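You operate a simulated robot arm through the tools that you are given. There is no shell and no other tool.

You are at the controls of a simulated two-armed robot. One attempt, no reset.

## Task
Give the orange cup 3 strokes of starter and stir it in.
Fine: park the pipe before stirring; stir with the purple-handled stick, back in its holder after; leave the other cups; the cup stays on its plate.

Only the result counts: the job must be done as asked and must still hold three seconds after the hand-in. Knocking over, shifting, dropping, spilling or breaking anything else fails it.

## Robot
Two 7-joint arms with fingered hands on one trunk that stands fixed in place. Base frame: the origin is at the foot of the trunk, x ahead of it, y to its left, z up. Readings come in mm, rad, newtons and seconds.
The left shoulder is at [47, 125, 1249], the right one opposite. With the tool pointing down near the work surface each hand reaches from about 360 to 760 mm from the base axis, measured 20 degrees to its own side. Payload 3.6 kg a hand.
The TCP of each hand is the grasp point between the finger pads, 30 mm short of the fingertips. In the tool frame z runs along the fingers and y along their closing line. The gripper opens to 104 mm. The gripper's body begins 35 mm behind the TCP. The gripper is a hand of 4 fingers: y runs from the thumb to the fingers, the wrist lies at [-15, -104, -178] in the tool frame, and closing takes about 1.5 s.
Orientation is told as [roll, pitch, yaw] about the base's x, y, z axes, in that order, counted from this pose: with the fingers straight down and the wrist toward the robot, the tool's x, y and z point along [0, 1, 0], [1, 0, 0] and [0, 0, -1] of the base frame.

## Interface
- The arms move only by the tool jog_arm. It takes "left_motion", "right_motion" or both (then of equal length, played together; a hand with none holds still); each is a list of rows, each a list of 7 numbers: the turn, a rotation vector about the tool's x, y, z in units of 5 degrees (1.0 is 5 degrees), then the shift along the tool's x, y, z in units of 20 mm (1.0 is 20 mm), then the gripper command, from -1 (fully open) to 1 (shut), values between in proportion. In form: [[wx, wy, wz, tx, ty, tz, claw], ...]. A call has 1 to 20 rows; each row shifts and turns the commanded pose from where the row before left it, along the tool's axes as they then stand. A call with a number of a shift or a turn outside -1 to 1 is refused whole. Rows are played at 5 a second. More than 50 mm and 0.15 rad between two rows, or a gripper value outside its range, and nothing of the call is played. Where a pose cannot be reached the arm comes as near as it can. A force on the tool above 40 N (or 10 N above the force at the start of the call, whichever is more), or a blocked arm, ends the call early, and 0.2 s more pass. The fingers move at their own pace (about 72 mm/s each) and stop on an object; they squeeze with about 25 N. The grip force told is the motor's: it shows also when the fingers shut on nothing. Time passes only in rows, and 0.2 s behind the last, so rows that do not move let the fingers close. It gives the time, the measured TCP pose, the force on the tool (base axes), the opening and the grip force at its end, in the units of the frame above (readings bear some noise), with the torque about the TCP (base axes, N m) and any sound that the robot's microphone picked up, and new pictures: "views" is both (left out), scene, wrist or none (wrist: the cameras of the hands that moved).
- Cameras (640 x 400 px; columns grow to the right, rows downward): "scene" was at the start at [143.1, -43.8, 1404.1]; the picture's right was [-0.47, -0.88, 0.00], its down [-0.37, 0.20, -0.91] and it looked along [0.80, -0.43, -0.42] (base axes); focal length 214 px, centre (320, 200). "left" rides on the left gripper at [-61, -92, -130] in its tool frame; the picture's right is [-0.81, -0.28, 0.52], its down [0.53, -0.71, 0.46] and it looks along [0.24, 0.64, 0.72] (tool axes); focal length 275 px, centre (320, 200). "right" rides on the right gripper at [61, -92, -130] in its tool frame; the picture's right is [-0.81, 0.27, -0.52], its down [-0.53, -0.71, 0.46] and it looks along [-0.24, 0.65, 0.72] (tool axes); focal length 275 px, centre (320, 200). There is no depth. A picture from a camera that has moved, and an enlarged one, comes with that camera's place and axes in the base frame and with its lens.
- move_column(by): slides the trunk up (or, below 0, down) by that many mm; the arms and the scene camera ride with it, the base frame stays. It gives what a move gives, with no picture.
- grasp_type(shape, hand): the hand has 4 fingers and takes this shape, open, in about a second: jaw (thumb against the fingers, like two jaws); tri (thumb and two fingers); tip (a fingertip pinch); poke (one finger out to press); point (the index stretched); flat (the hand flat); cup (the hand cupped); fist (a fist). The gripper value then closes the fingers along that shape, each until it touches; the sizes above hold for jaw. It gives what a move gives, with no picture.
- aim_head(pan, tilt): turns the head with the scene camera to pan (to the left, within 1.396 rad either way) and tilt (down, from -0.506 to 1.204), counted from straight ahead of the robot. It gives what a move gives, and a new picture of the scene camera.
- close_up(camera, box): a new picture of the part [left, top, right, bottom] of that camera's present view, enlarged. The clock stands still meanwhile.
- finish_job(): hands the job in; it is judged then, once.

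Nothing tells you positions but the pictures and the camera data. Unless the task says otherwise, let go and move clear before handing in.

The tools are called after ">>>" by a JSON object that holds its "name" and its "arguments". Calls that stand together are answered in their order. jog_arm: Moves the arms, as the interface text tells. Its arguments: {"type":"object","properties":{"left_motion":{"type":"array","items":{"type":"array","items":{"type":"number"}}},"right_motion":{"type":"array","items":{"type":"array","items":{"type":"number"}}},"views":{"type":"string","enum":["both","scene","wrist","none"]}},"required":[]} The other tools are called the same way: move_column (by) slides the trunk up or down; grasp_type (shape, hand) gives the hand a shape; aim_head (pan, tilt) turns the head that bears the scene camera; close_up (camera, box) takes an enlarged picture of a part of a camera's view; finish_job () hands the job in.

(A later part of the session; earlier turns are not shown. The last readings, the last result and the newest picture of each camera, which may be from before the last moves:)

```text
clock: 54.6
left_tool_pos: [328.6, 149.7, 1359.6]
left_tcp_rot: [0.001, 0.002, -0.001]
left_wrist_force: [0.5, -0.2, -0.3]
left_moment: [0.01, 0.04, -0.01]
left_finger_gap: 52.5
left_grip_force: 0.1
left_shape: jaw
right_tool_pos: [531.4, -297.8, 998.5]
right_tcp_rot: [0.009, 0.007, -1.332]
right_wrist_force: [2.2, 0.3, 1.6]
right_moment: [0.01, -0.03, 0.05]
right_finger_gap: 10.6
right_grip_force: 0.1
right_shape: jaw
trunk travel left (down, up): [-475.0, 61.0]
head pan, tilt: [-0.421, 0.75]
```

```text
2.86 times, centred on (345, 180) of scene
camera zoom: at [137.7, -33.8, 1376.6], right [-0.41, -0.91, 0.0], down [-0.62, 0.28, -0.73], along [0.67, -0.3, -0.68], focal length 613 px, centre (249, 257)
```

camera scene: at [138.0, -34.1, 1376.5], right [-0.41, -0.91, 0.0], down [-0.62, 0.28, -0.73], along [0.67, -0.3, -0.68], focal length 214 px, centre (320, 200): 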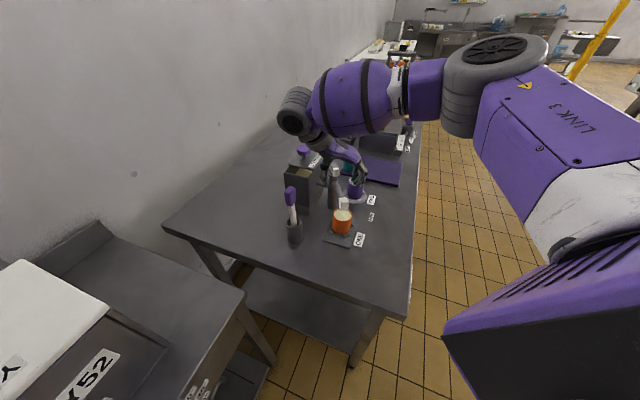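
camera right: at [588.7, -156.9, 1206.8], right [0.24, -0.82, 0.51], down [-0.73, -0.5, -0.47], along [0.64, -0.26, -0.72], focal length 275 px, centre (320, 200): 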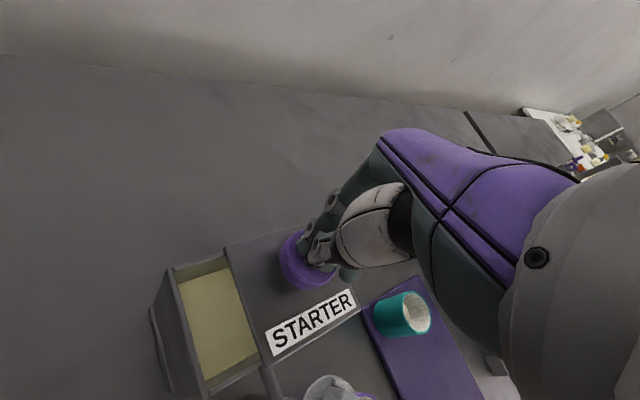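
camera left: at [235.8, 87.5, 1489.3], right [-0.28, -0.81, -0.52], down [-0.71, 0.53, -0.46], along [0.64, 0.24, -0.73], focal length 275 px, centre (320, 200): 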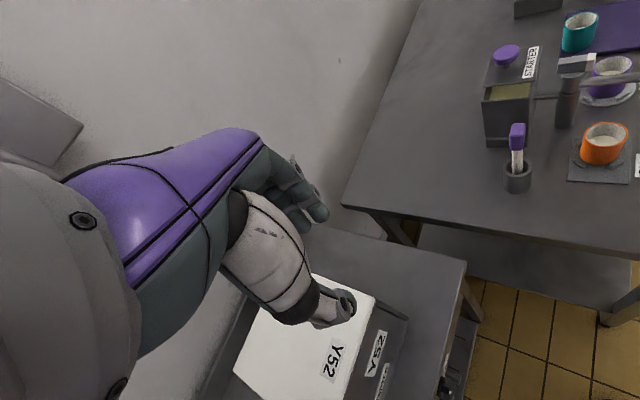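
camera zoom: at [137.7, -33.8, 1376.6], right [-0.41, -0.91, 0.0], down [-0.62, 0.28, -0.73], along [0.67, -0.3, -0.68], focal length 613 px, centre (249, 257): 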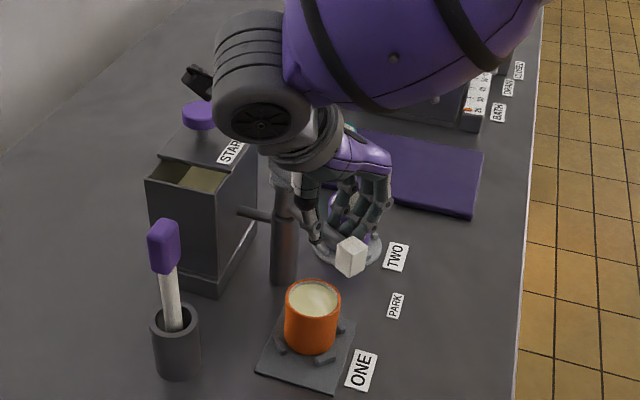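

>>> {"name": "jog_arm", "arguments": {"right_motion": [[0, 0, -1, 0.006, 0.288, 0, 0.8], [0, 0, -1, 0.006, 0.288, 0, 0.8], [0, 0, -1, 0.006, 0.288, 0, 0.8], [0, 0, -1, 0.006, 0.288, 0, 0.8], [0, 0, -1, 0.006, 0.288, 0, 0.8], [0, 0, -1, 0.006, 0.288, 0, 0.8], [0, 0, -0.26, 0, 0.075, 0, 0.8]], "views": "none"}}

>>> {"name": "close_up", "arguments": {"camera": "scene", "box": [290, 110, 400, 250]}}

>>> {"name": "close_up", "arguments": {"camera": "right", "box": [140, 170, 360, 350]}}

```text
clock: 56.2
left_tool_pos: [328.3, 149.6, 1358.6]
left_tcp_rot: [0.002, 0.001, 0.0]
left_wrist_force: [0.5, 0.2, 0.0]
left_moment: [0.02, 0.03, -0.02]
left_finger_gap: 52.5
left_grip_force: 0.0
left_shape: jaw
right_tool_pos: [549.1, -329.9, 999.2]
right_tcp_rot: [0.012, 0.0, -0.787]
right_wrist_force: [1.7, 0.8, 1.4]
right_moment: [0.03, -0.03, 0.02]
right_finger_gap: 10.8
right_grip_force: 0.1
right_shape: jaw
trunk travel left (down, up): [-475.0, 61.0]
head pan, tilt: [-0.421, 0.75]
```

```text
2.86 times, centred on (345, 180) of scene
camera zoom: at [137.7, -33.6, 1376.6], right [-0.41, -0.91, 0.0], down [-0.62, 0.28, -0.73], along [0.67, -0.3, -0.68], focal length 613 px, centre (249, 257)
```

zoom: 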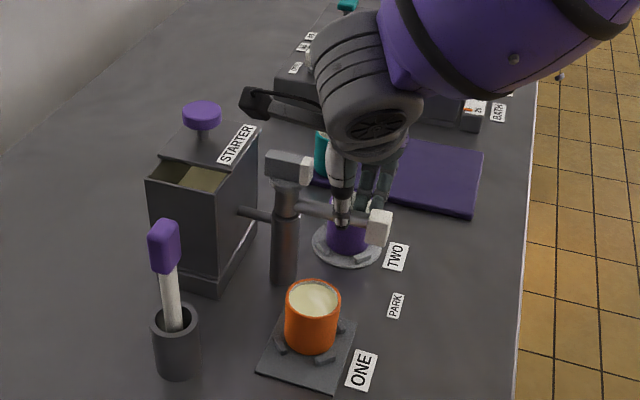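

```text
2.22 times, centred on (250, 260) of right
camera zoom: at [526.4, -221.6, 1129.4], right [-0.38, -0.77, 0.51], down [-0.88, 0.13, -0.46], along [0.29, -0.62, -0.73], focal length 612 px, centre (476, 67)
```

zoom: 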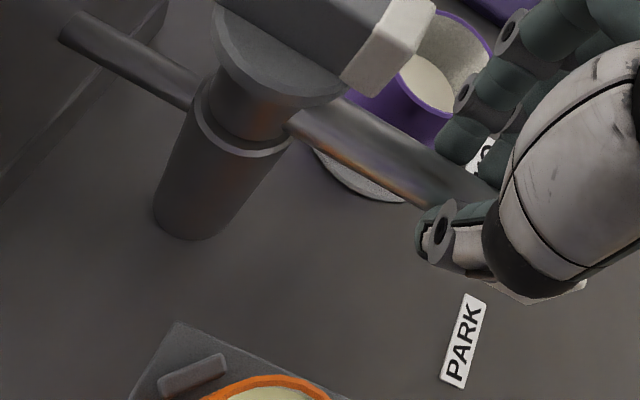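

The pipe is back at the PARK bearing. I'll release it and lift clear.

>>> {"name": "jog_arm", "arguments": {"right_motion": [[0, 0, 0, 0, 0, 0, 0.3], [0, 0, 0, 0, 0, 0, -0.3], [0, 0, 0, 0, 0, 0, -0.3], [0, 0, 0, 0, 0, 0, -0.3], [0, 0, 0, 0, 0, 0, -0.3], [0, 0, 0, 0, 0, -0.5, -0.3], [0, 0, 0, 0, 0, -1, -0.3], [0, 0, 0, 0, 0, -1, -0.3], [0, 0, 0, 0, 0, -1, -0.3], [0, 0, 0, 0, 0, -1, -0.3], [0, 0, 0, 0, 0, -1, -0.3], [0, 0, 0, 0, 0, -1, -0.3], [0, 0, 0, 0, 0, -1, -0.3], [0, 0, 0, 0, 0, -1, -0.3]], "views": "both"}}

>>> {"name": "close_up", "arguments": {"camera": "scene", "box": [270, 130, 400, 260]}}

>>> {"name": "close_up", "arguments": {"camera": "left", "box": [470, 20, 640, 210]}}

```text
clock: 59.2
left_tool_pos: [328.2, 149.0, 1358.5]
left_tcp_rot: [0.0, -0.001, 0.0]
left_wrist_force: [-1.1, 0.0, -0.6]
left_moment: [0.01, 0.02, -0.03]
left_finger_gap: 52.1
left_grip_force: 0.1
left_shape: jaw
right_tool_pos: [548.0, -331.5, 1169.3]
right_tcp_rot: [0.011, 0.001, -0.787]
right_wrist_force: [-0.4, 0.5, -0.4]
right_moment: [0.0, 0.0, 0.02]
right_finger_gap: 67.1
right_grip_force: 0.0
right_shape: jaw
trunk travel left (down, up): [-475.0, 61.0]
head pan, tilt: [-0.421, 0.75]
camera scene: at [137.4, -33.8, 1376.6], right [-0.41, -0.91, 0.0], down [-0.62, 0.28, -0.73], along [0.67, -0.3, -0.68], focal length 214 px, centre (320, 200)
camera right: at [525.9, -223.3, 1299.6], right [-0.38, -0.77, 0.51], down [-0.88, 0.13, -0.46], along [0.29, -0.62, -0.73], focal length 275 px, centre (320, 200)
```

scene: 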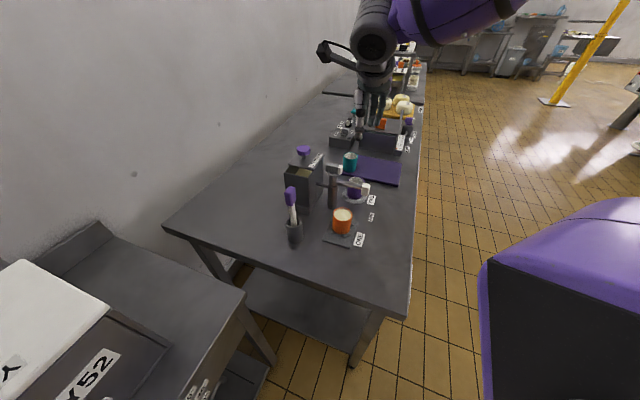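
right: 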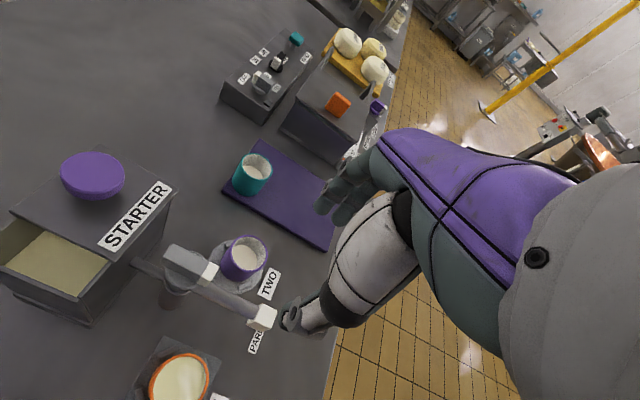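

```text
3.08 times, centred on (335, 195) of scene
camera zoom: at [137.4, -33.8, 1376.6], right [-0.41, -0.91, 0.0], down [-0.62, 0.28, -0.73], along [0.67, -0.3, -0.68], focal length 660 px, centre (274, 215)
```

zoom: 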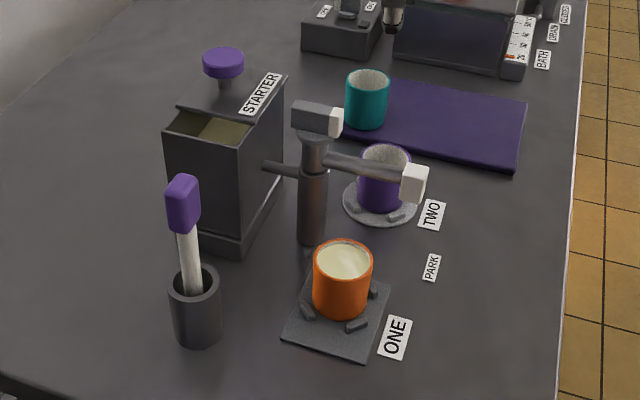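

```text
2.11 times, centred on (555, 115) of left
camera zoom: at [235.4, 87.0, 1489.4], right [-0.27, -0.81, -0.52], down [-0.71, 0.53, -0.46], along [0.64, 0.24, -0.72], focal length 580 px, centre (-175, 379)
```

zoom: 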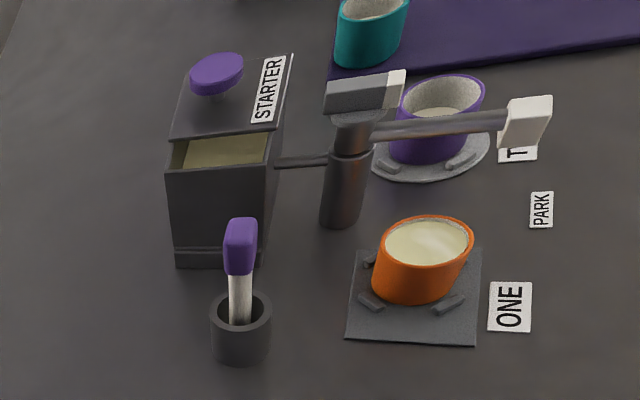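

The pipe is parked exactly as at the start, and the cup stands on its plate with the starter floating on top. Next is the stick, so I'll return to yaw 0 and move the camera to see its handle well.

>>> {"name": "jog_arm", "arguments": {"right_motion": [[0, 0, -1, 0, 0, 0, -0.3], [0, 0, -1, 0, 0, 0, -0.3], [0, 0, -1, 0, 0, 0, -0.3], [0, 0, -1, 0, 0, 0, -0.3], [0, 0, -1, 0, 0, 0, -0.3], [0, 0, -1, 0, 0, 0, -0.3], [0, 0, -1, 0, 0, 0, -0.3], [0, 0, -1, 0, 0, 0, -0.3], [0, 0, -1, 0, 0, 0, -0.3], [0, 0, 0, 0.9, -0.7, 0, -0.3], [0, 0, 0, 0.9, -0.7, 0, -0.3], [0, 0, 0, 0.9, -0.7, 0, -0.3], [0, 0, 0, 0.9, -0.7, 0, -0.3], [0, 0, 0, 0.9, -0.7, 0, -0.3], [0, 0, 0, 0.9, -0.7, 0, -0.3], [0, 0, 0, 0.9, -0.7, 0, -0.3]], "views": "both"}}

>>> {"name": "close_up", "arguments": {"camera": "right", "box": [130, 100, 330, 300]}}

>>> {"name": "close_up", "arguments": {"camera": "scene", "box": [260, 160, 350, 260]}}

>>> {"name": "close_up", "arguments": {"camera": "left", "box": [480, 110, 580, 210]}}

```text
clock: 62.6
left_tool_pos: [328.8, 149.5, 1357.3]
left_tcp_rot: [0.001, 0.0, 0.0]
left_wrist_force: [-0.2, -0.1, 0.1]
left_moment: [0.04, 0.03, 0.02]
left_finger_gap: 52.3
left_grip_force: 0.0
left_shape: jaw
right_tool_pos: [448.2, -205.8, 1169.0]
right_tcp_rot: [0.008, -0.005, 0.0]
right_wrist_force: [0.5, -0.3, 0.3]
right_moment: [-0.03, -0.01, -0.01]
right_finger_gap: 67.0
right_grip_force: 0.1
right_shape: jaw
trunk travel left (down, up): [-475.0, 61.0]
head pan, tilt: [-0.421, 0.75]
camera scene: at [137.5, -33.6, 1376.6], right [-0.41, -0.91, 0.0], down [-0.62, 0.28, -0.73], along [0.67, -0.3, -0.68], focal length 214 px, centre (320, 200)
camera right: at [357.0, -144.8, 1299.3], right [0.27, -0.82, 0.51], down [-0.71, -0.53, -0.47], along [0.65, -0.24, -0.72], focal length 275 px, centre (320, 200)
```

scene: 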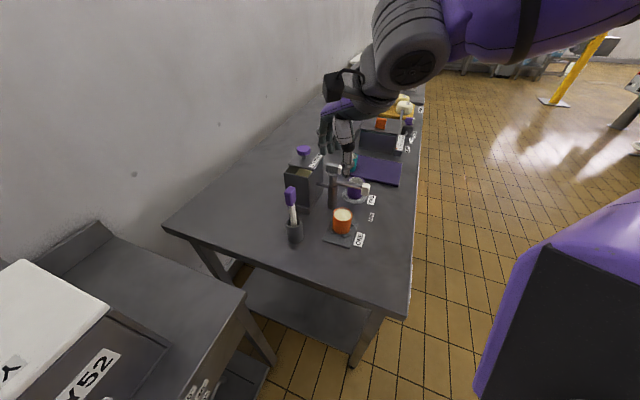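
right: 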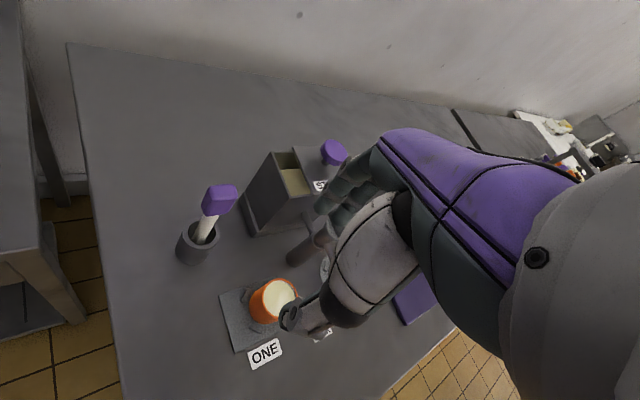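

```text
2.00 times, centred on (230, 200) of right
camera zoom: at [357.0, -144.8, 1299.3], right [0.27, -0.82, 0.51], down [-0.71, -0.53, -0.47], along [0.65, -0.24, -0.72], focal length 551 px, centre (500, 200)
```

zoom: 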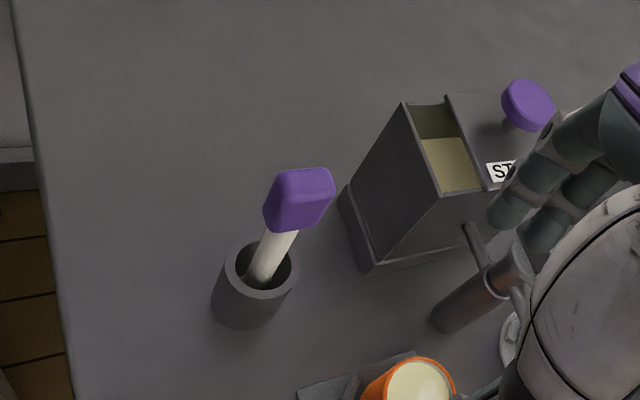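

```text
4.00 times, centred on (305, 210) of scene
camera zoom: at [137.5, -33.6, 1376.6], right [-0.41, -0.91, 0.0], down [-0.62, 0.28, -0.73], along [0.67, -0.3, -0.68], focal length 858 px, centre (380, 160)
```

zoom: 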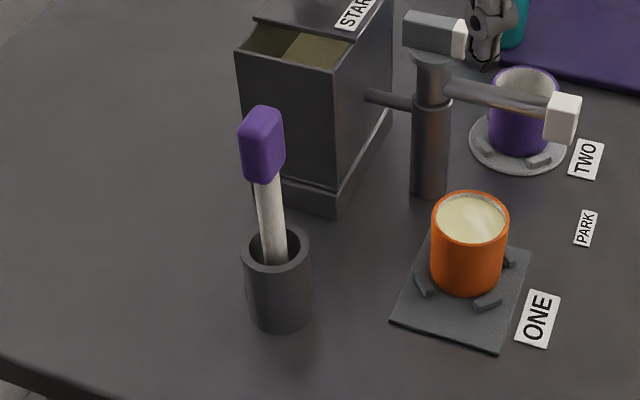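

```text
4.00 times, centred on (530, 160) of left
camera zoom: at [235.6, 87.2, 1489.4], right [-0.27, -0.81, -0.52], down [-0.71, 0.53, -0.46], along [0.64, 0.24, -0.72], focal length 1101 px, centre (-520, 360)
```

zoom: 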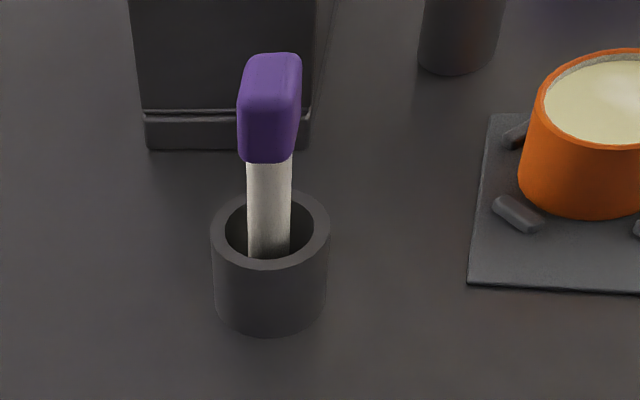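

I'll zoom in further on the handle itself.

>>> {"name": "close_up", "arguments": {"camera": "scene", "box": [280, 180, 312, 210]}}

>>> {"name": "close_up", "arguments": {"camera": "left", "box": [505, 115, 535, 145]}}

>>> {"name": "close_up", "arguments": {"camera": "right", "box": [170, 170, 250, 280]}}

```text
13.33 times, centred on (296, 195) of scene
camera zoom: at [137.5, -33.6, 1376.6], right [-0.41, -0.91, 0.0], down [-0.62, 0.28, -0.73], along [0.67, -0.3, -0.68], focal length 2860 px, centre (640, 267)
```

zoom: 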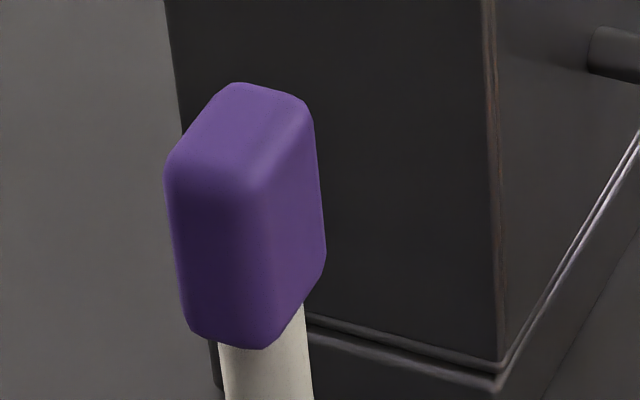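

```text
13.33 times, centred on (520, 130) of left
camera zoom: at [235.6, 87.2, 1489.4], right [-0.27, -0.81, -0.52], down [-0.71, 0.53, -0.46], along [0.64, 0.24, -0.72], focal length 3670 px, centre (-2347, 1133)
```

zoom: 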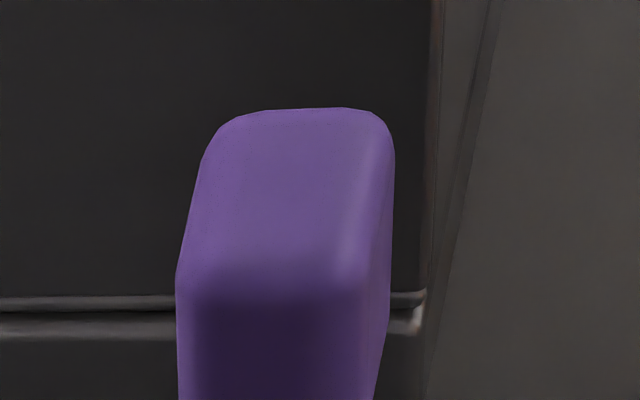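

```text
3.64 times, centred on (210, 225) of right
camera zoom: at [357.0, -144.8, 1299.3], right [0.27, -0.82, 0.51], down [-0.71, -0.53, -0.47], along [0.65, -0.24, -0.72], focal length 1001 px, centre (720, 109)
```

zoom: 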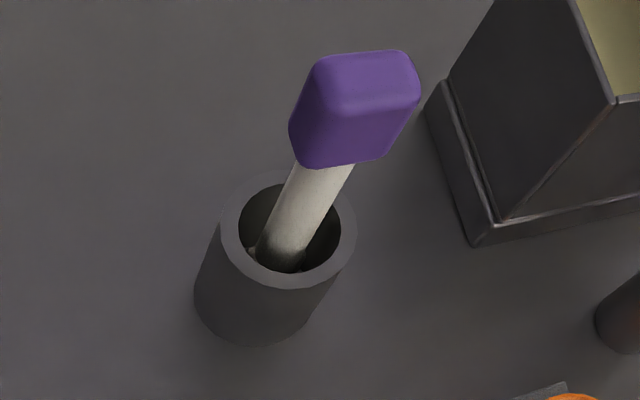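

The handle is a block about 18–22 mm by 28 mm, with its narrow side across the 45° direction, centred near (519,-128) from z 1012 to 1050. I'll turn the hand to yaw +45° and go above it.

>>> {"name": "jog_arm", "arguments": {"right_motion": [[0, 0, -1, 0, 0, 0, -0.3], [0, 0, -1, 0, 0, 0, -0.3], [0, 0, -1, 0, 0, 0, -0.3], [0, 0, -1, 0, 0, 0, -0.3], [0, 0, -1, 0, 0, 0, -0.3], [0, 0, -1, 0, 0, 0, -0.3], [0, 0, -1, 0, 0, 0, -0.3], [0, 0, -1, 0, 0, 0, -0.3], [0, 0, -1, 0, 0, 0, -0.3], [0, 0, 0, 0.035, 0.872, 0.4, -0.3], [0, 0, 0, 0.035, 0.872, 0.4, -0.3], [0, 0, 0, 0.035, 0.872, 0.4, -0.3], [0, 0, 0, 0.035, 0.872, 0.4, -0.3], [0, 0, 0, 0.035, 0.872, 0.4, -0.3], [0, 0, 0, 0.035, 0.872, 0.4, -0.3]], "views": "both"}}

>>> {"name": "close_up", "arguments": {"camera": "scene", "box": [260, 130, 360, 260]}}

>>> {"name": "close_up", "arguments": {"camera": "left", "box": [460, 60, 600, 210]}}

>>> {"name": "close_up", "arguments": {"camera": "right", "box": [200, 170, 360, 350]}}

```text
clock: 65.8
left_tool_pos: [328.6, 149.4, 1357.9]
left_tcp_rot: [0.0, 0.0, -0.001]
left_wrist_force: [-0.6, 0.7, 0.1]
left_moment: [0.02, 0.01, 0.0]
left_finger_gap: 52.4
left_grip_force: 0.1
left_shape: jaw
right_tool_pos: [517.7, -102.7, 1118.7]
right_tcp_rot: [0.003, -0.01, 0.783]
right_wrist_force: [0.3, 0.6, -0.1]
right_moment: [-0.01, -0.04, -0.01]
right_finger_gap: 67.3
right_grip_force: 0.0
right_shape: jaw
right hand out of reach, approached as far as the arm can: row 8, 9
trunk travel left (down, up): [-475.0, 61.0]
head pan, tilt: [-0.421, 0.75]
camera scene: at [138.1, -33.5, 1376.5], right [-0.41, -0.91, 0.0], down [-0.62, 0.28, -0.73], along [0.67, -0.3, -0.68], focal length 214 px, centre (320, 200)
camera right: at [409.0, -123.9, 1248.4], right [0.76, -0.38, 0.52], down [-0.13, -0.88, -0.46], along [0.63, 0.29, -0.72], focal length 275 px, centre (320, 200)
```

scene: 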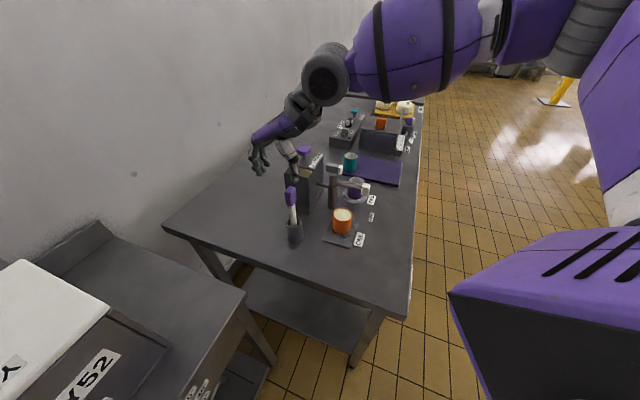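
right: 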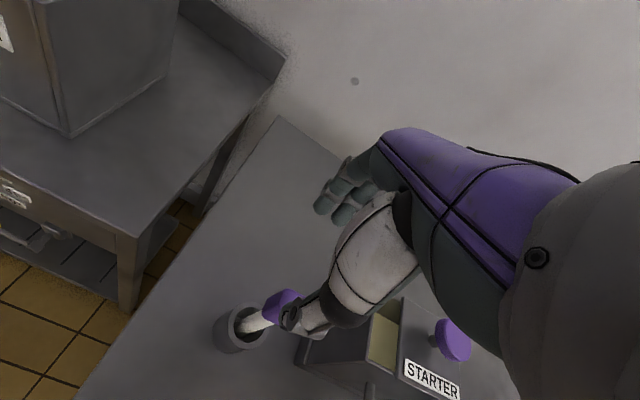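

```text
3.08 times, centred on (310, 195) of scene
camera zoom: at [138.1, -33.5, 1376.5], right [-0.41, -0.91, 0.0], down [-0.62, 0.28, -0.73], along [0.67, -0.3, -0.68], focal length 660 px, centre (351, 215)
```

zoom: 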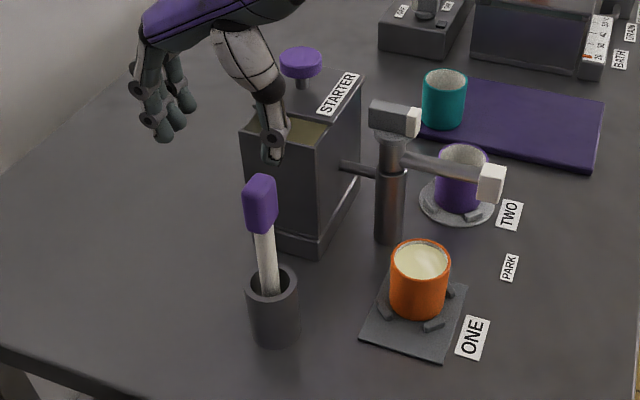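

```text
2.67 times, centred on (530, 135) of left
camera zoom: at [236.3, 87.3, 1489.2], right [-0.28, -0.81, -0.52], down [-0.71, 0.53, -0.46], along [0.64, 0.24, -0.73], focal length 734 px, centre (-240, 373)
```

zoom: 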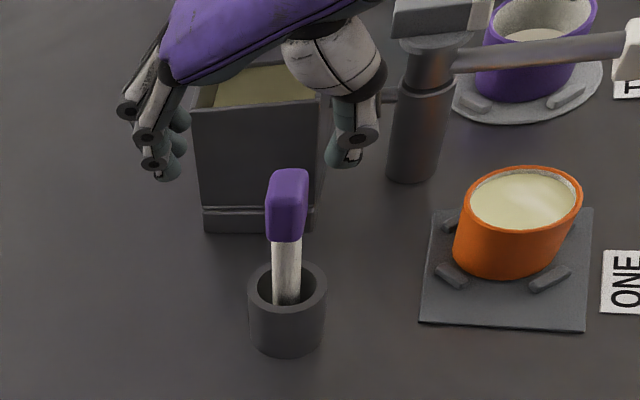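

```text
2.22 times, centred on (280, 260) of right
camera zoom: at [409.0, -123.9, 1248.4], right [0.76, -0.38, 0.52], down [-0.13, -0.88, -0.46], along [0.63, 0.29, -0.72], focal length 612 px, centre (409, 67)
```

zoom: 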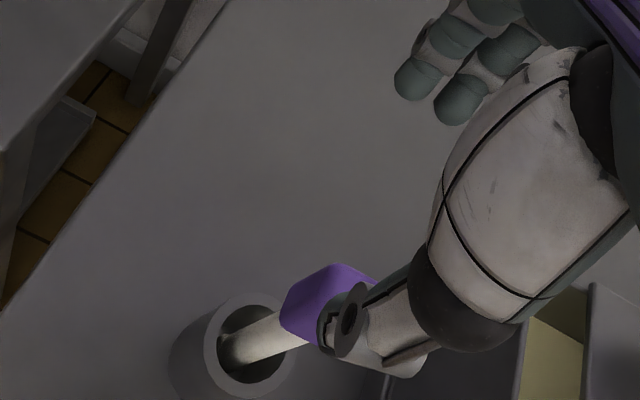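

The stick is vertical near (519,-129) and the holder is centred there. The yaw change near the body drifted the hand by about 26 mm, so I'll correct the position at this safe height and check.

>>> {"name": "jog_arm", "arguments": {"right_motion": [[0, 0, 0, -0.48, -0.42, 0, -0.3], [0, 0, 0, -0.48, -0.42, 0, -0.3]], "views": "scene"}}

>>> {"name": "close_up", "arguments": {"camera": "scene", "box": [260, 130, 360, 260]}}

>>> {"name": "close_up", "arguments": {"camera": "left", "box": [460, 60, 600, 210]}}

>>> {"name": "close_up", "arguments": {"camera": "right", "box": [200, 170, 360, 350]}}

```text
clock: 66.4
left_tool_pos: [328.6, 148.3, 1358.2]
left_tcp_rot: [0.001, -0.001, 0.001]
left_wrist_force: [0.7, -0.1, 0.3]
left_moment: [-0.02, 0.0, -0.01]
left_finger_gap: 52.8
left_grip_force: 0.0
left_shape: jaw
right_tool_pos: [519.2, -127.5, 1118.9]
right_tcp_rot: [0.004, -0.013, 0.782]
right_wrist_force: [0.1, 0.4, 0.0]
right_moment: [-0.06, 0.01, 0.03]
right_finger_gap: 67.3
right_grip_force: 0.1
right_shape: jaw
trunk travel left (down, up): [-475.0, 61.0]
head pan, tilt: [-0.421, 0.75]
camera scene: at [138.0, -34.9, 1376.5], right [-0.41, -0.91, 0.0], down [-0.62, 0.28, -0.73], along [0.67, -0.3, -0.68], focal length 214 px, centre (320, 200)
```

scene: 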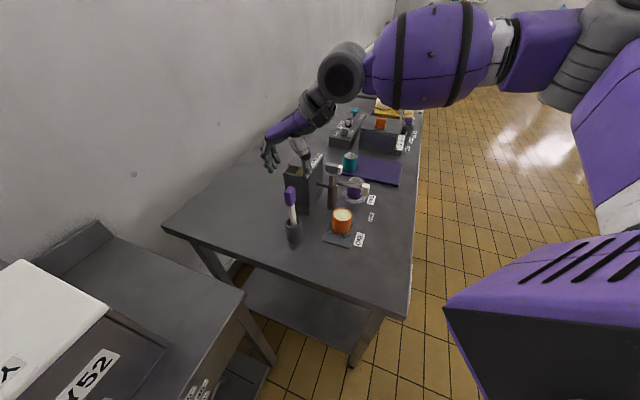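

```text
3.08 times, centred on (310, 195) of scene
camera zoom: at [138.0, -34.9, 1376.5], right [-0.41, -0.91, 0.0], down [-0.62, 0.28, -0.73], along [0.67, -0.3, -0.68], focal length 660 px, centre (351, 215)
```

zoom: 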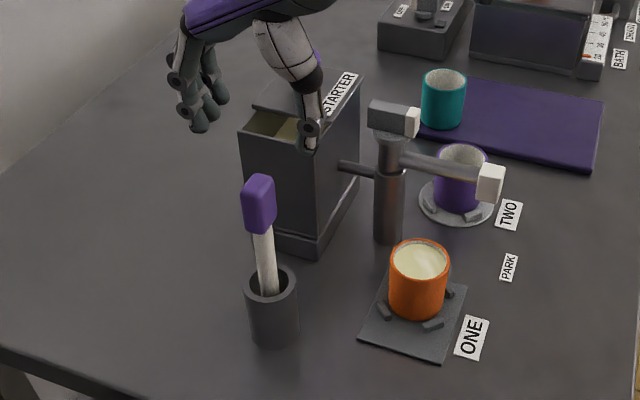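

```text
2.67 times, centred on (530, 135) of left
camera zoom: at [236.2, 85.7, 1489.3], right [-0.28, -0.81, -0.52], down [-0.71, 0.53, -0.45], along [0.64, 0.24, -0.72], focal length 734 px, centre (-240, 373)
```

zoom: 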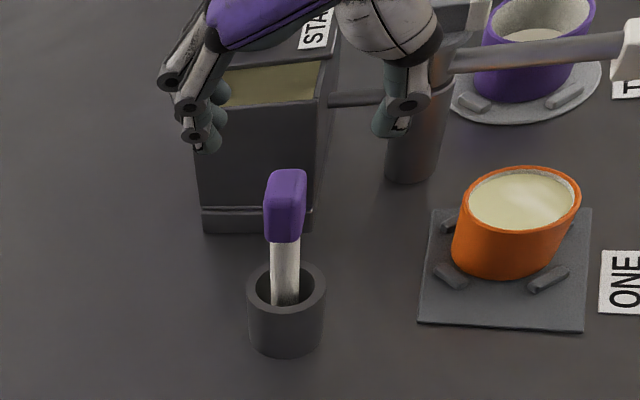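

```text
2.22 times, centred on (280, 260) of right
camera zoom: at [410.3, -151.3, 1248.0], right [0.76, -0.39, 0.52], down [-0.13, -0.88, -0.47], along [0.63, 0.29, -0.72], focal length 612 px, centre (409, 67)
```

zoom: 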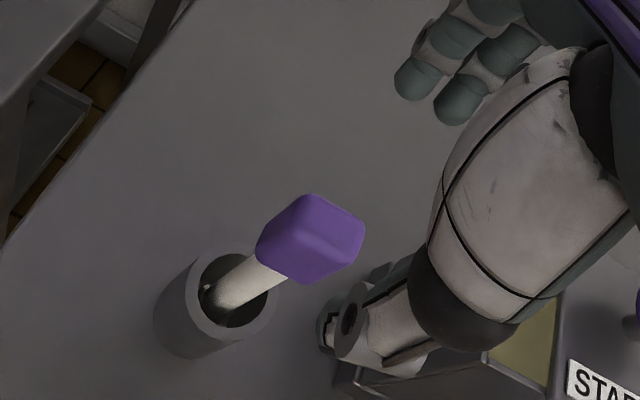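

The jaws straddle the stick handle well. I'll descend to mid-handle, leaving the jaws open.

>>> {"name": "jog_arm", "arguments": {"right_motion": [[0, 0, 0, 0, 0, 0.87, -0.3], [0, 0, 0, 0, -0.05, 0.87, -0.3], [0, 0, 0, 0, 0, 0.87, -0.3], [0, 0, 0, 0, 0, 0.87, -0.3], [0, 0, 0, 0, 0, 0.87, -0.3]], "views": "scene"}}

>>> {"name": "close_up", "arguments": {"camera": "scene", "box": [260, 150, 340, 260]}}

>>> {"name": "close_up", "arguments": {"camera": "left", "box": [460, 80, 580, 210]}}

>>> {"name": "close_up", "arguments": {"camera": "right", "box": [200, 170, 360, 350]}}

```text
clock: 67.6
left_tool_pos: [329.2, 149.4, 1358.5]
left_tcp_rot: [0.0, 0.0, -0.001]
left_wrist_force: [0.1, 0.7, -0.4]
left_moment: [0.0, 0.0, 0.0]
left_finger_gap: 52.4
left_grip_force: 0.1
left_shape: jaw
right_tool_pos: [518.1, -127.4, 1031.6]
right_tcp_rot: [0.001, -0.013, 0.783]
right_wrist_force: [0.0, 0.0, 0.0]
right_moment: [-0.01, 0.01, -0.01]
right_finger_gap: 67.5
right_grip_force: 0.1
right_shape: jaw
trunk travel left (down, up): [-475.0, 61.0]
head pan, tilt: [-0.421, 0.75]
camera scene: at [137.9, -33.8, 1376.5], right [-0.41, -0.91, 0.0], down [-0.62, 0.28, -0.73], along [0.67, -0.3, -0.68], focal length 214 px, centre (320, 200)
```

scene: 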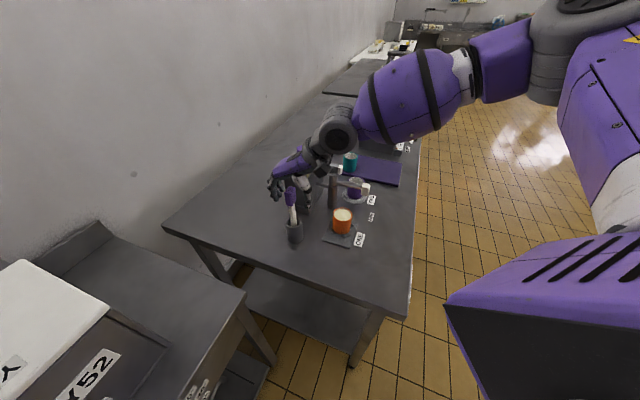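

```text
3.64 times, centred on (300, 205) of scene
camera zoom: at [137.9, -33.8, 1376.5], right [-0.41, -0.91, 0.0], down [-0.62, 0.28, -0.73], along [0.67, -0.3, -0.68], focal length 780 px, centre (393, 182)
```

zoom: 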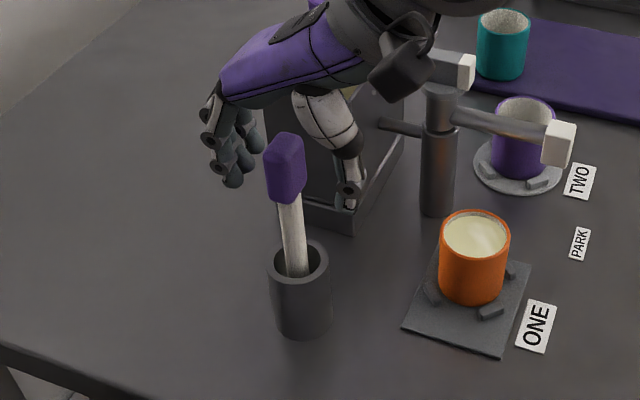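

```text
3.08 times, centred on (520, 145) of left
camera zoom: at [236.0, 87.0, 1489.3], right [-0.28, -0.81, -0.52], down [-0.71, 0.53, -0.46], along [0.64, 0.24, -0.73], focal length 847 px, centre (-295, 369)
```

zoom: 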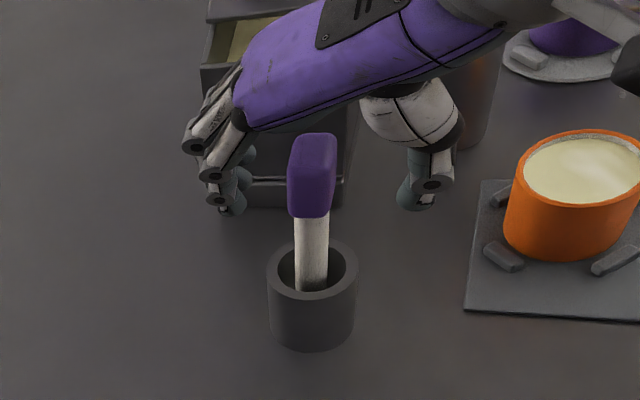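

```text
2.22 times, centred on (280, 260) of right
camera zoom: at [409.5, -150.1, 1161.4], right [0.76, -0.38, 0.52], down [-0.13, -0.88, -0.46], along [0.63, 0.29, -0.72], focal length 612 px, centre (409, 67)
```

zoom: 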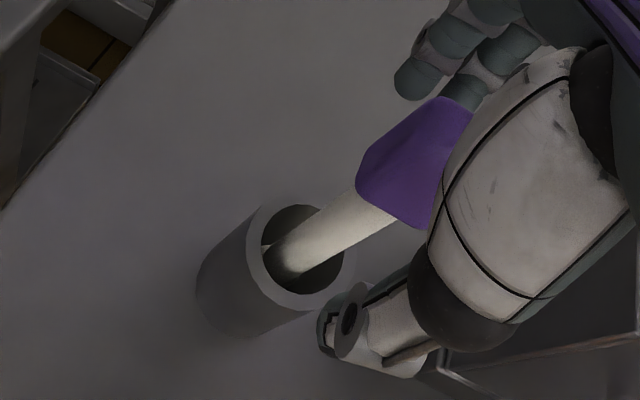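

In all three views the handle centre coincides with the TCP. I'll close the jaws on it.

>>> {"name": "jog_arm", "arguments": {"right_motion": [[0, 0, 0, 0, 0, 0, 0.1], [0, 0, 0, 0, 0, 0, 0.4], [0, 0, 0, 0, 0, 0, 0.7], [0, 0, 0, 0, 0, 0, 1], [0, 0, 0, 0, 0, 0, 1], [0, 0, 0, 0, 0, 0, 1], [0, 0, 0, 0, 0, 0, 1]], "views": "none"}}

>>> {"name": "close_up", "arguments": {"camera": "scene", "box": [260, 150, 340, 260]}}

>>> {"name": "close_up", "arguments": {"camera": "left", "box": [460, 80, 580, 210]}}

```text
clock: 69.2
left_tool_pos: [328.6, 148.9, 1359.1]
left_tcp_rot: [0.0, 0.0, -0.001]
left_wrist_force: [0.2, 0.0, 0.1]
left_moment: [-0.02, -0.02, -0.05]
left_finger_gap: 52.6
left_grip_force: 0.0
left_shape: jaw
right_tool_pos: [517.5, -128.5, 1032.9]
right_tcp_rot: [0.001, -0.013, 0.784]
right_wrist_force: [0.2, -0.4, 0.3]
right_moment: [-0.02, -0.01, -0.01]
right_finger_gap: 14.8
right_grip_force: 24.7
right_shape: jaw
trunk travel left (down, up): [-475.0, 61.0]
head pan, tilt: [-0.421, 0.75]
```

```text
3.64 times, centred on (300, 205) of scene
camera zoom: at [137.7, -34.0, 1376.6], right [-0.41, -0.91, 0.0], down [-0.62, 0.28, -0.73], along [0.67, -0.3, -0.68], focal length 780 px, centre (393, 182)
```

zoom: 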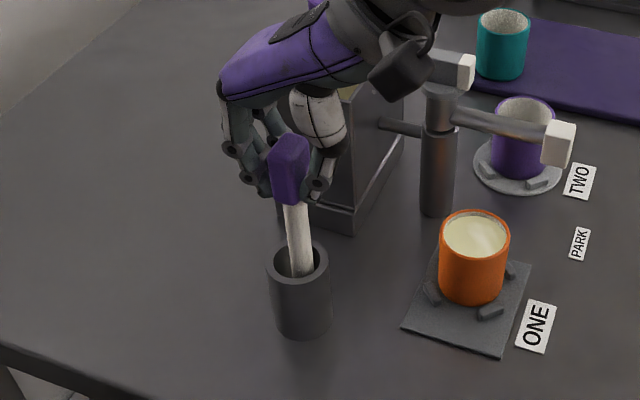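

```text
3.08 times, centred on (520, 145) of left
camera zoom: at [235.8, 86.8, 1489.3], right [-0.28, -0.81, -0.52], down [-0.71, 0.53, -0.46], along [0.64, 0.24, -0.72], focal length 847 px, centre (-295, 369)
```

zoom: 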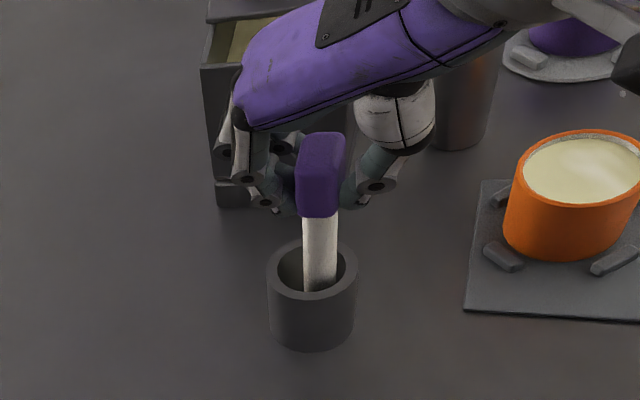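

The grip is firm at 14.8 mm. I'll lift slowly a little way and check the stick follows.

>>> {"name": "jog_arm", "arguments": {"right_motion": [[0, 0, 0, 0, 0, -0.5, 1], [0, 0, 0, 0, 0, -0.5, 1], [0, 0, 0, 0, 0, -0.5, 1], [0, 0, 0, 0, 0, -0.5, 1]], "views": "none"}}

>>> {"name": "close_up", "arguments": {"camera": "scene", "box": [260, 150, 340, 260]}}

>>> {"name": "close_up", "arguments": {"camera": "left", "box": [460, 80, 580, 210]}}

```text
clock: 70.2
left_tool_pos: [328.7, 149.0, 1358.9]
left_tcp_rot: [-0.002, -0.001, -0.001]
left_wrist_force: [-0.5, -0.4, 0.9]
left_moment: [0.0, -0.01, -0.01]
left_finger_gap: 52.7
left_grip_force: 0.1
left_shape: jaw
right_tool_pos: [518.2, -128.6, 1073.3]
right_tcp_rot: [0.001, -0.014, 0.784]
right_wrist_force: [-0.3, 0.1, -1.0]
right_moment: [-0.02, -0.03, -0.01]
right_finger_gap: 14.7
right_grip_force: 25.1
right_shape: jaw
trunk travel left (down, up): [-475.0, 61.0]
head pan, tilt: [-0.421, 0.75]
```

```text
3.64 times, centred on (300, 205) of scene
camera zoom: at [137.6, -34.1, 1376.6], right [-0.41, -0.91, 0.0], down [-0.62, 0.28, -0.73], along [0.67, -0.3, -0.68], focal length 780 px, centre (393, 182)
```

zoom: 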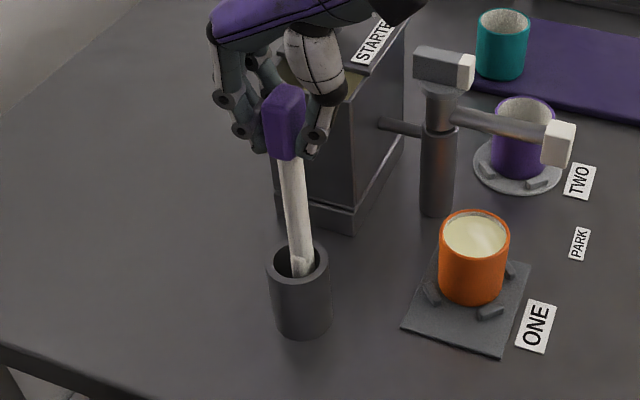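

```text
3.08 times, centred on (520, 145) of left
camera zoom: at [235.7, 86.7, 1489.4], right [-0.28, -0.81, -0.52], down [-0.71, 0.53, -0.46], along [0.64, 0.24, -0.72], focal length 847 px, centre (-295, 369)
```

zoom: 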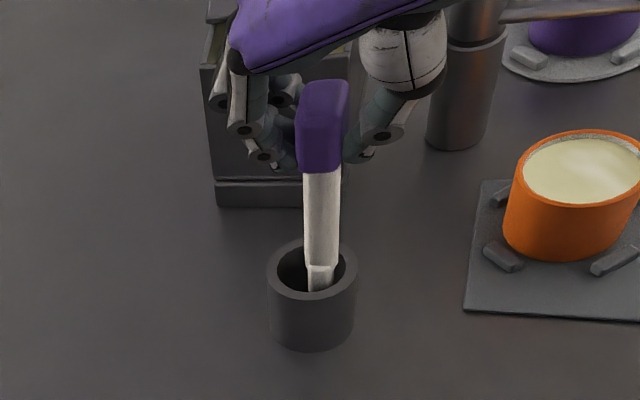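

The stick comes along cleanly. I'll lift it fully out.

>>> {"name": "jog_arm", "arguments": {"right_motion": [[0, 0, 0, 0, 0, -0.8, 1], [0, 0, 0, 0, 0, -0.8, 1], [0, 0, 0, 0, 0, -0.8, 1], [0, 0, 0, 0, 0, -0.8, 1], [0, 0, 0, 0, 0, -0.8, 1], [0, 0, 0, 0, 0, -0.8, 1], [0, 0, 0, 0, 0, -0.5, 1]], "views": "both"}}

>>> {"name": "close_up", "arguments": {"camera": "scene", "box": [250, 110, 350, 260]}}

>>> {"name": "close_up", "arguments": {"camera": "left", "box": [450, 20, 620, 210]}}

```text
clock: 71.8
left_tool_pos: [328.4, 149.1, 1359.1]
left_tcp_rot: [0.0, 0.001, 0.0]
left_wrist_force: [0.7, 0.5, -0.3]
left_moment: [0.03, -0.02, 0.04]
left_finger_gap: 52.5
left_grip_force: 0.1
left_shape: jaw
right_tool_pos: [517.8, -130.8, 1178.6]
right_tcp_rot: [0.002, -0.01, 0.783]
right_wrist_force: [0.9, 0.3, 0.0]
right_moment: [0.01, 0.0, -0.01]
right_finger_gap: 14.3
right_grip_force: 25.5
right_shape: jaw
trunk travel left (down, up): [-475.0, 61.0]
head pan, tilt: [-0.421, 0.75]
camera scene: at [137.8, -33.9, 1376.6], right [-0.41, -0.91, 0.0], down [-0.62, 0.28, -0.73], along [0.67, -0.3, -0.68], focal length 214 px, centre (320, 200)
camera right: at [408.4, -151.7, 1307.9], right [0.76, -0.39, 0.52], down [-0.13, -0.88, -0.46], along [0.63, 0.29, -0.72], focal length 275 px, centre (320, 200)
```

scene: 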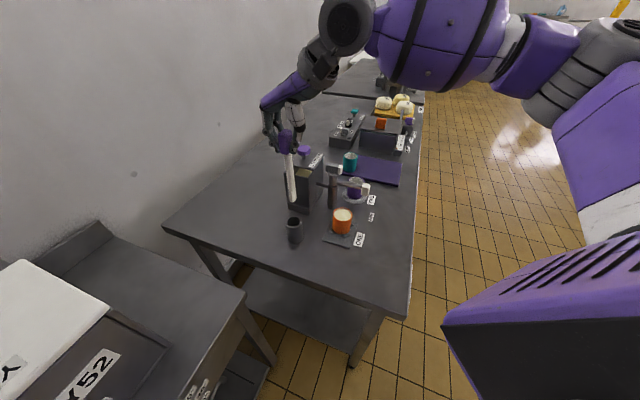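
right: 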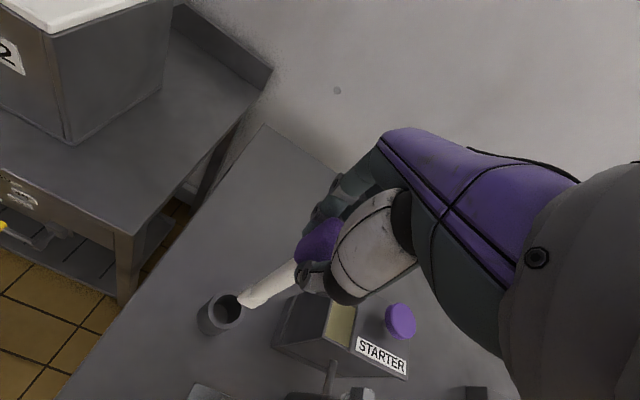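

```text
2.67 times, centred on (300, 185) of scene
camera zoom: at [137.8, -33.9, 1376.6], right [-0.41, -0.91, 0.0], down [-0.62, 0.28, -0.73], along [0.67, -0.3, -0.68], focal length 572 px, centre (373, 240)
```

zoom: 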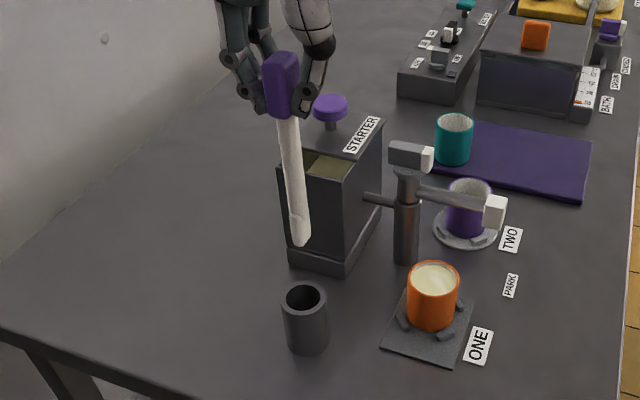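

```text
2.11 times, centred on (535, 115) of left
camera zoom: at [235.8, 86.8, 1489.3], right [-0.28, -0.81, -0.52], down [-0.71, 0.53, -0.46], along [0.64, 0.24, -0.72], focal length 580 px, centre (-133, 379)
```

zoom: 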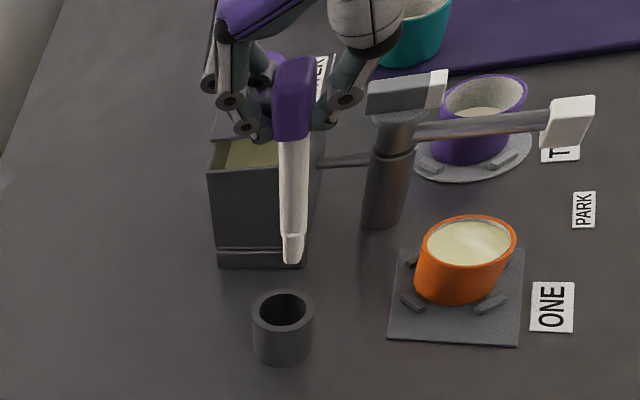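

The stick hangs vertically, its tip about 166 mm below the TCP. I'll turn to yaw 0, which is comfortable over the cup, and carry it high to a point above the orange cup.

>>> {"name": "jog_arm", "arguments": {"right_motion": [[0, 0, 1, 0, 0, 0, 1], [0, 0, 1, 0, 0, 0, 1], [0, 0, 1, 0, 0, 0, 1], [0, 0, 1, 0, 0, 0, 1], [0, 0, 1, 0, 0, 0, 1], [0, 0, 1, 0, 0, 0, 1], [0, 0, 1, 0, 0, 0, 1], [0, 0, 1, 0, 0, 0, 1], [0, 0, 1, 0, 0, 0, 1], [0, 0, 0, -0.806, -0.18, 0, 1], [0, 0, 0, -0.806, -0.18, 0, 1], [0, 0, 0, -0.806, -0.18, 0, 1], [0, 0, 0, -0.806, -0.18, 0, 1], [0, 0, 0, -0.806, -0.18, 0, 1], [0, 0, 0, -0.806, -0.18, 0, 1], [0, 0, 0, -0.806, -0.18, 0, 1], [0, 0, 0, -0.806, -0.18, 0, 1]], "views": "both"}}

>>> {"name": "close_up", "arguments": {"camera": "scene", "box": [290, 130, 390, 260]}}

>>> {"name": "close_up", "arguments": {"camera": "left", "box": [500, 20, 640, 200]}}

>>> {"name": "close_up", "arguments": {"camera": "right", "box": [200, 170, 400, 400]}}

```text
clock: 75.4
left_tool_pos: [328.2, 149.0, 1359.0]
left_tcp_rot: [-0.001, 0.001, -0.001]
left_wrist_force: [0.5, 0.1, -0.5]
left_moment: [0.03, 0.01, -0.02]
left_finger_gap: 52.4
left_grip_force: 0.1
left_shape: jaw
right_tool_pos: [489.5, -260.3, 1178.2]
right_tcp_rot: [0.01, -0.009, 0.0]
right_wrist_force: [0.0, -0.7, -0.4]
right_moment: [0.03, 0.01, 0.01]
right_finger_gap: 14.4
right_grip_force: 25.1
right_shape: jaw
trunk travel left (down, up): [-475.0, 61.0]
head pan, tilt: [-0.421, 0.75]
camera scene: at [137.5, -34.5, 1376.6], right [-0.41, -0.91, 0.0], down [-0.62, 0.28, -0.73], along [0.67, -0.3, -0.68], focal length 214 px, centre (320, 200)
camera right: at [395.8, -198.9, 1307.2], right [0.27, -0.82, 0.51], down [-0.71, -0.53, -0.47], along [0.65, -0.24, -0.72], focal length 275 px, centre (320, 200)
```

scene: 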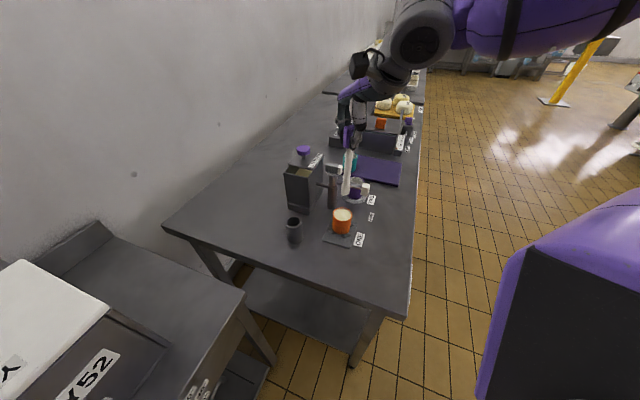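
right: 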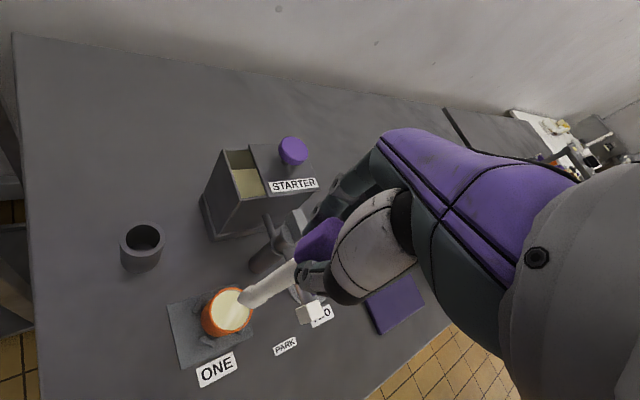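

```text
3.08 times, centred on (340, 195) of scene
camera zoom: at [137.5, -34.5, 1376.6], right [-0.41, -0.91, 0.0], down [-0.62, 0.28, -0.73], along [0.67, -0.3, -0.68], focal length 660 px, centre (258, 215)
```

zoom: 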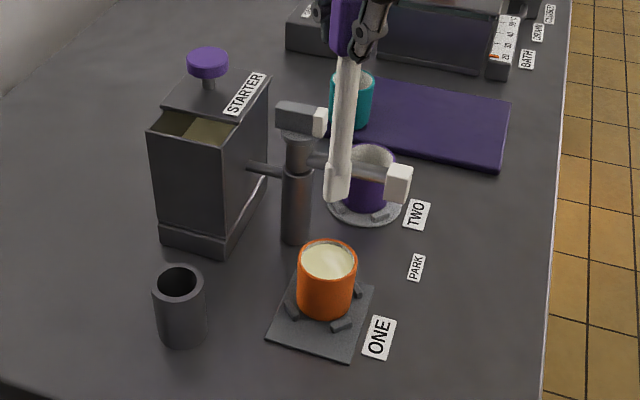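

```text
2.22 times, centred on (570, 110) of left
camera zoom: at [235.5, 86.3, 1489.4], right [-0.28, -0.81, -0.52], down [-0.71, 0.53, -0.46], along [0.64, 0.24, -0.72], focal length 612 px, centre (-236, 400)
```

zoom: 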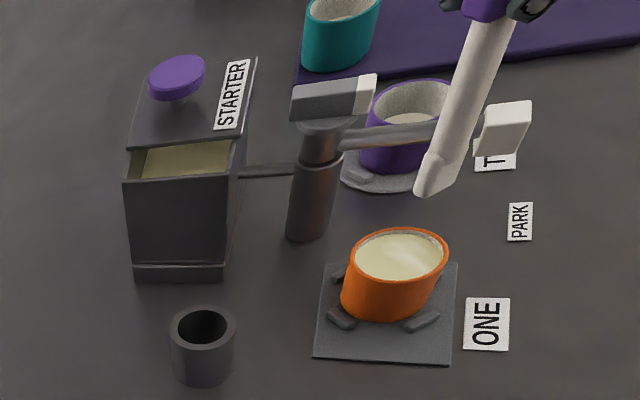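

```text
1.74 times, centred on (300, 285) of right
camera zoom: at [395.8, -198.9, 1307.2], right [0.27, -0.82, 0.51], down [-0.71, -0.53, -0.47], along [0.65, -0.24, -0.72], focal length 479 px, centre (355, 52)
```

zoom: 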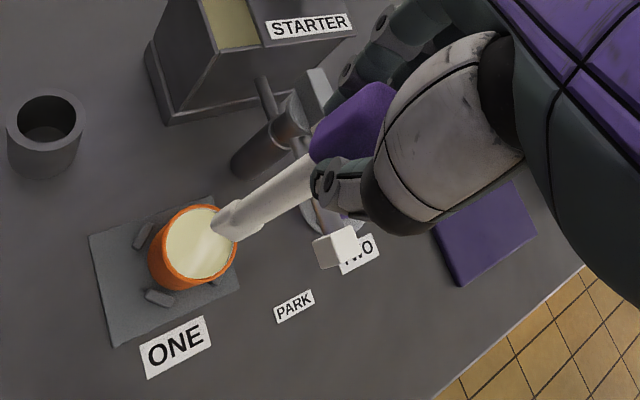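

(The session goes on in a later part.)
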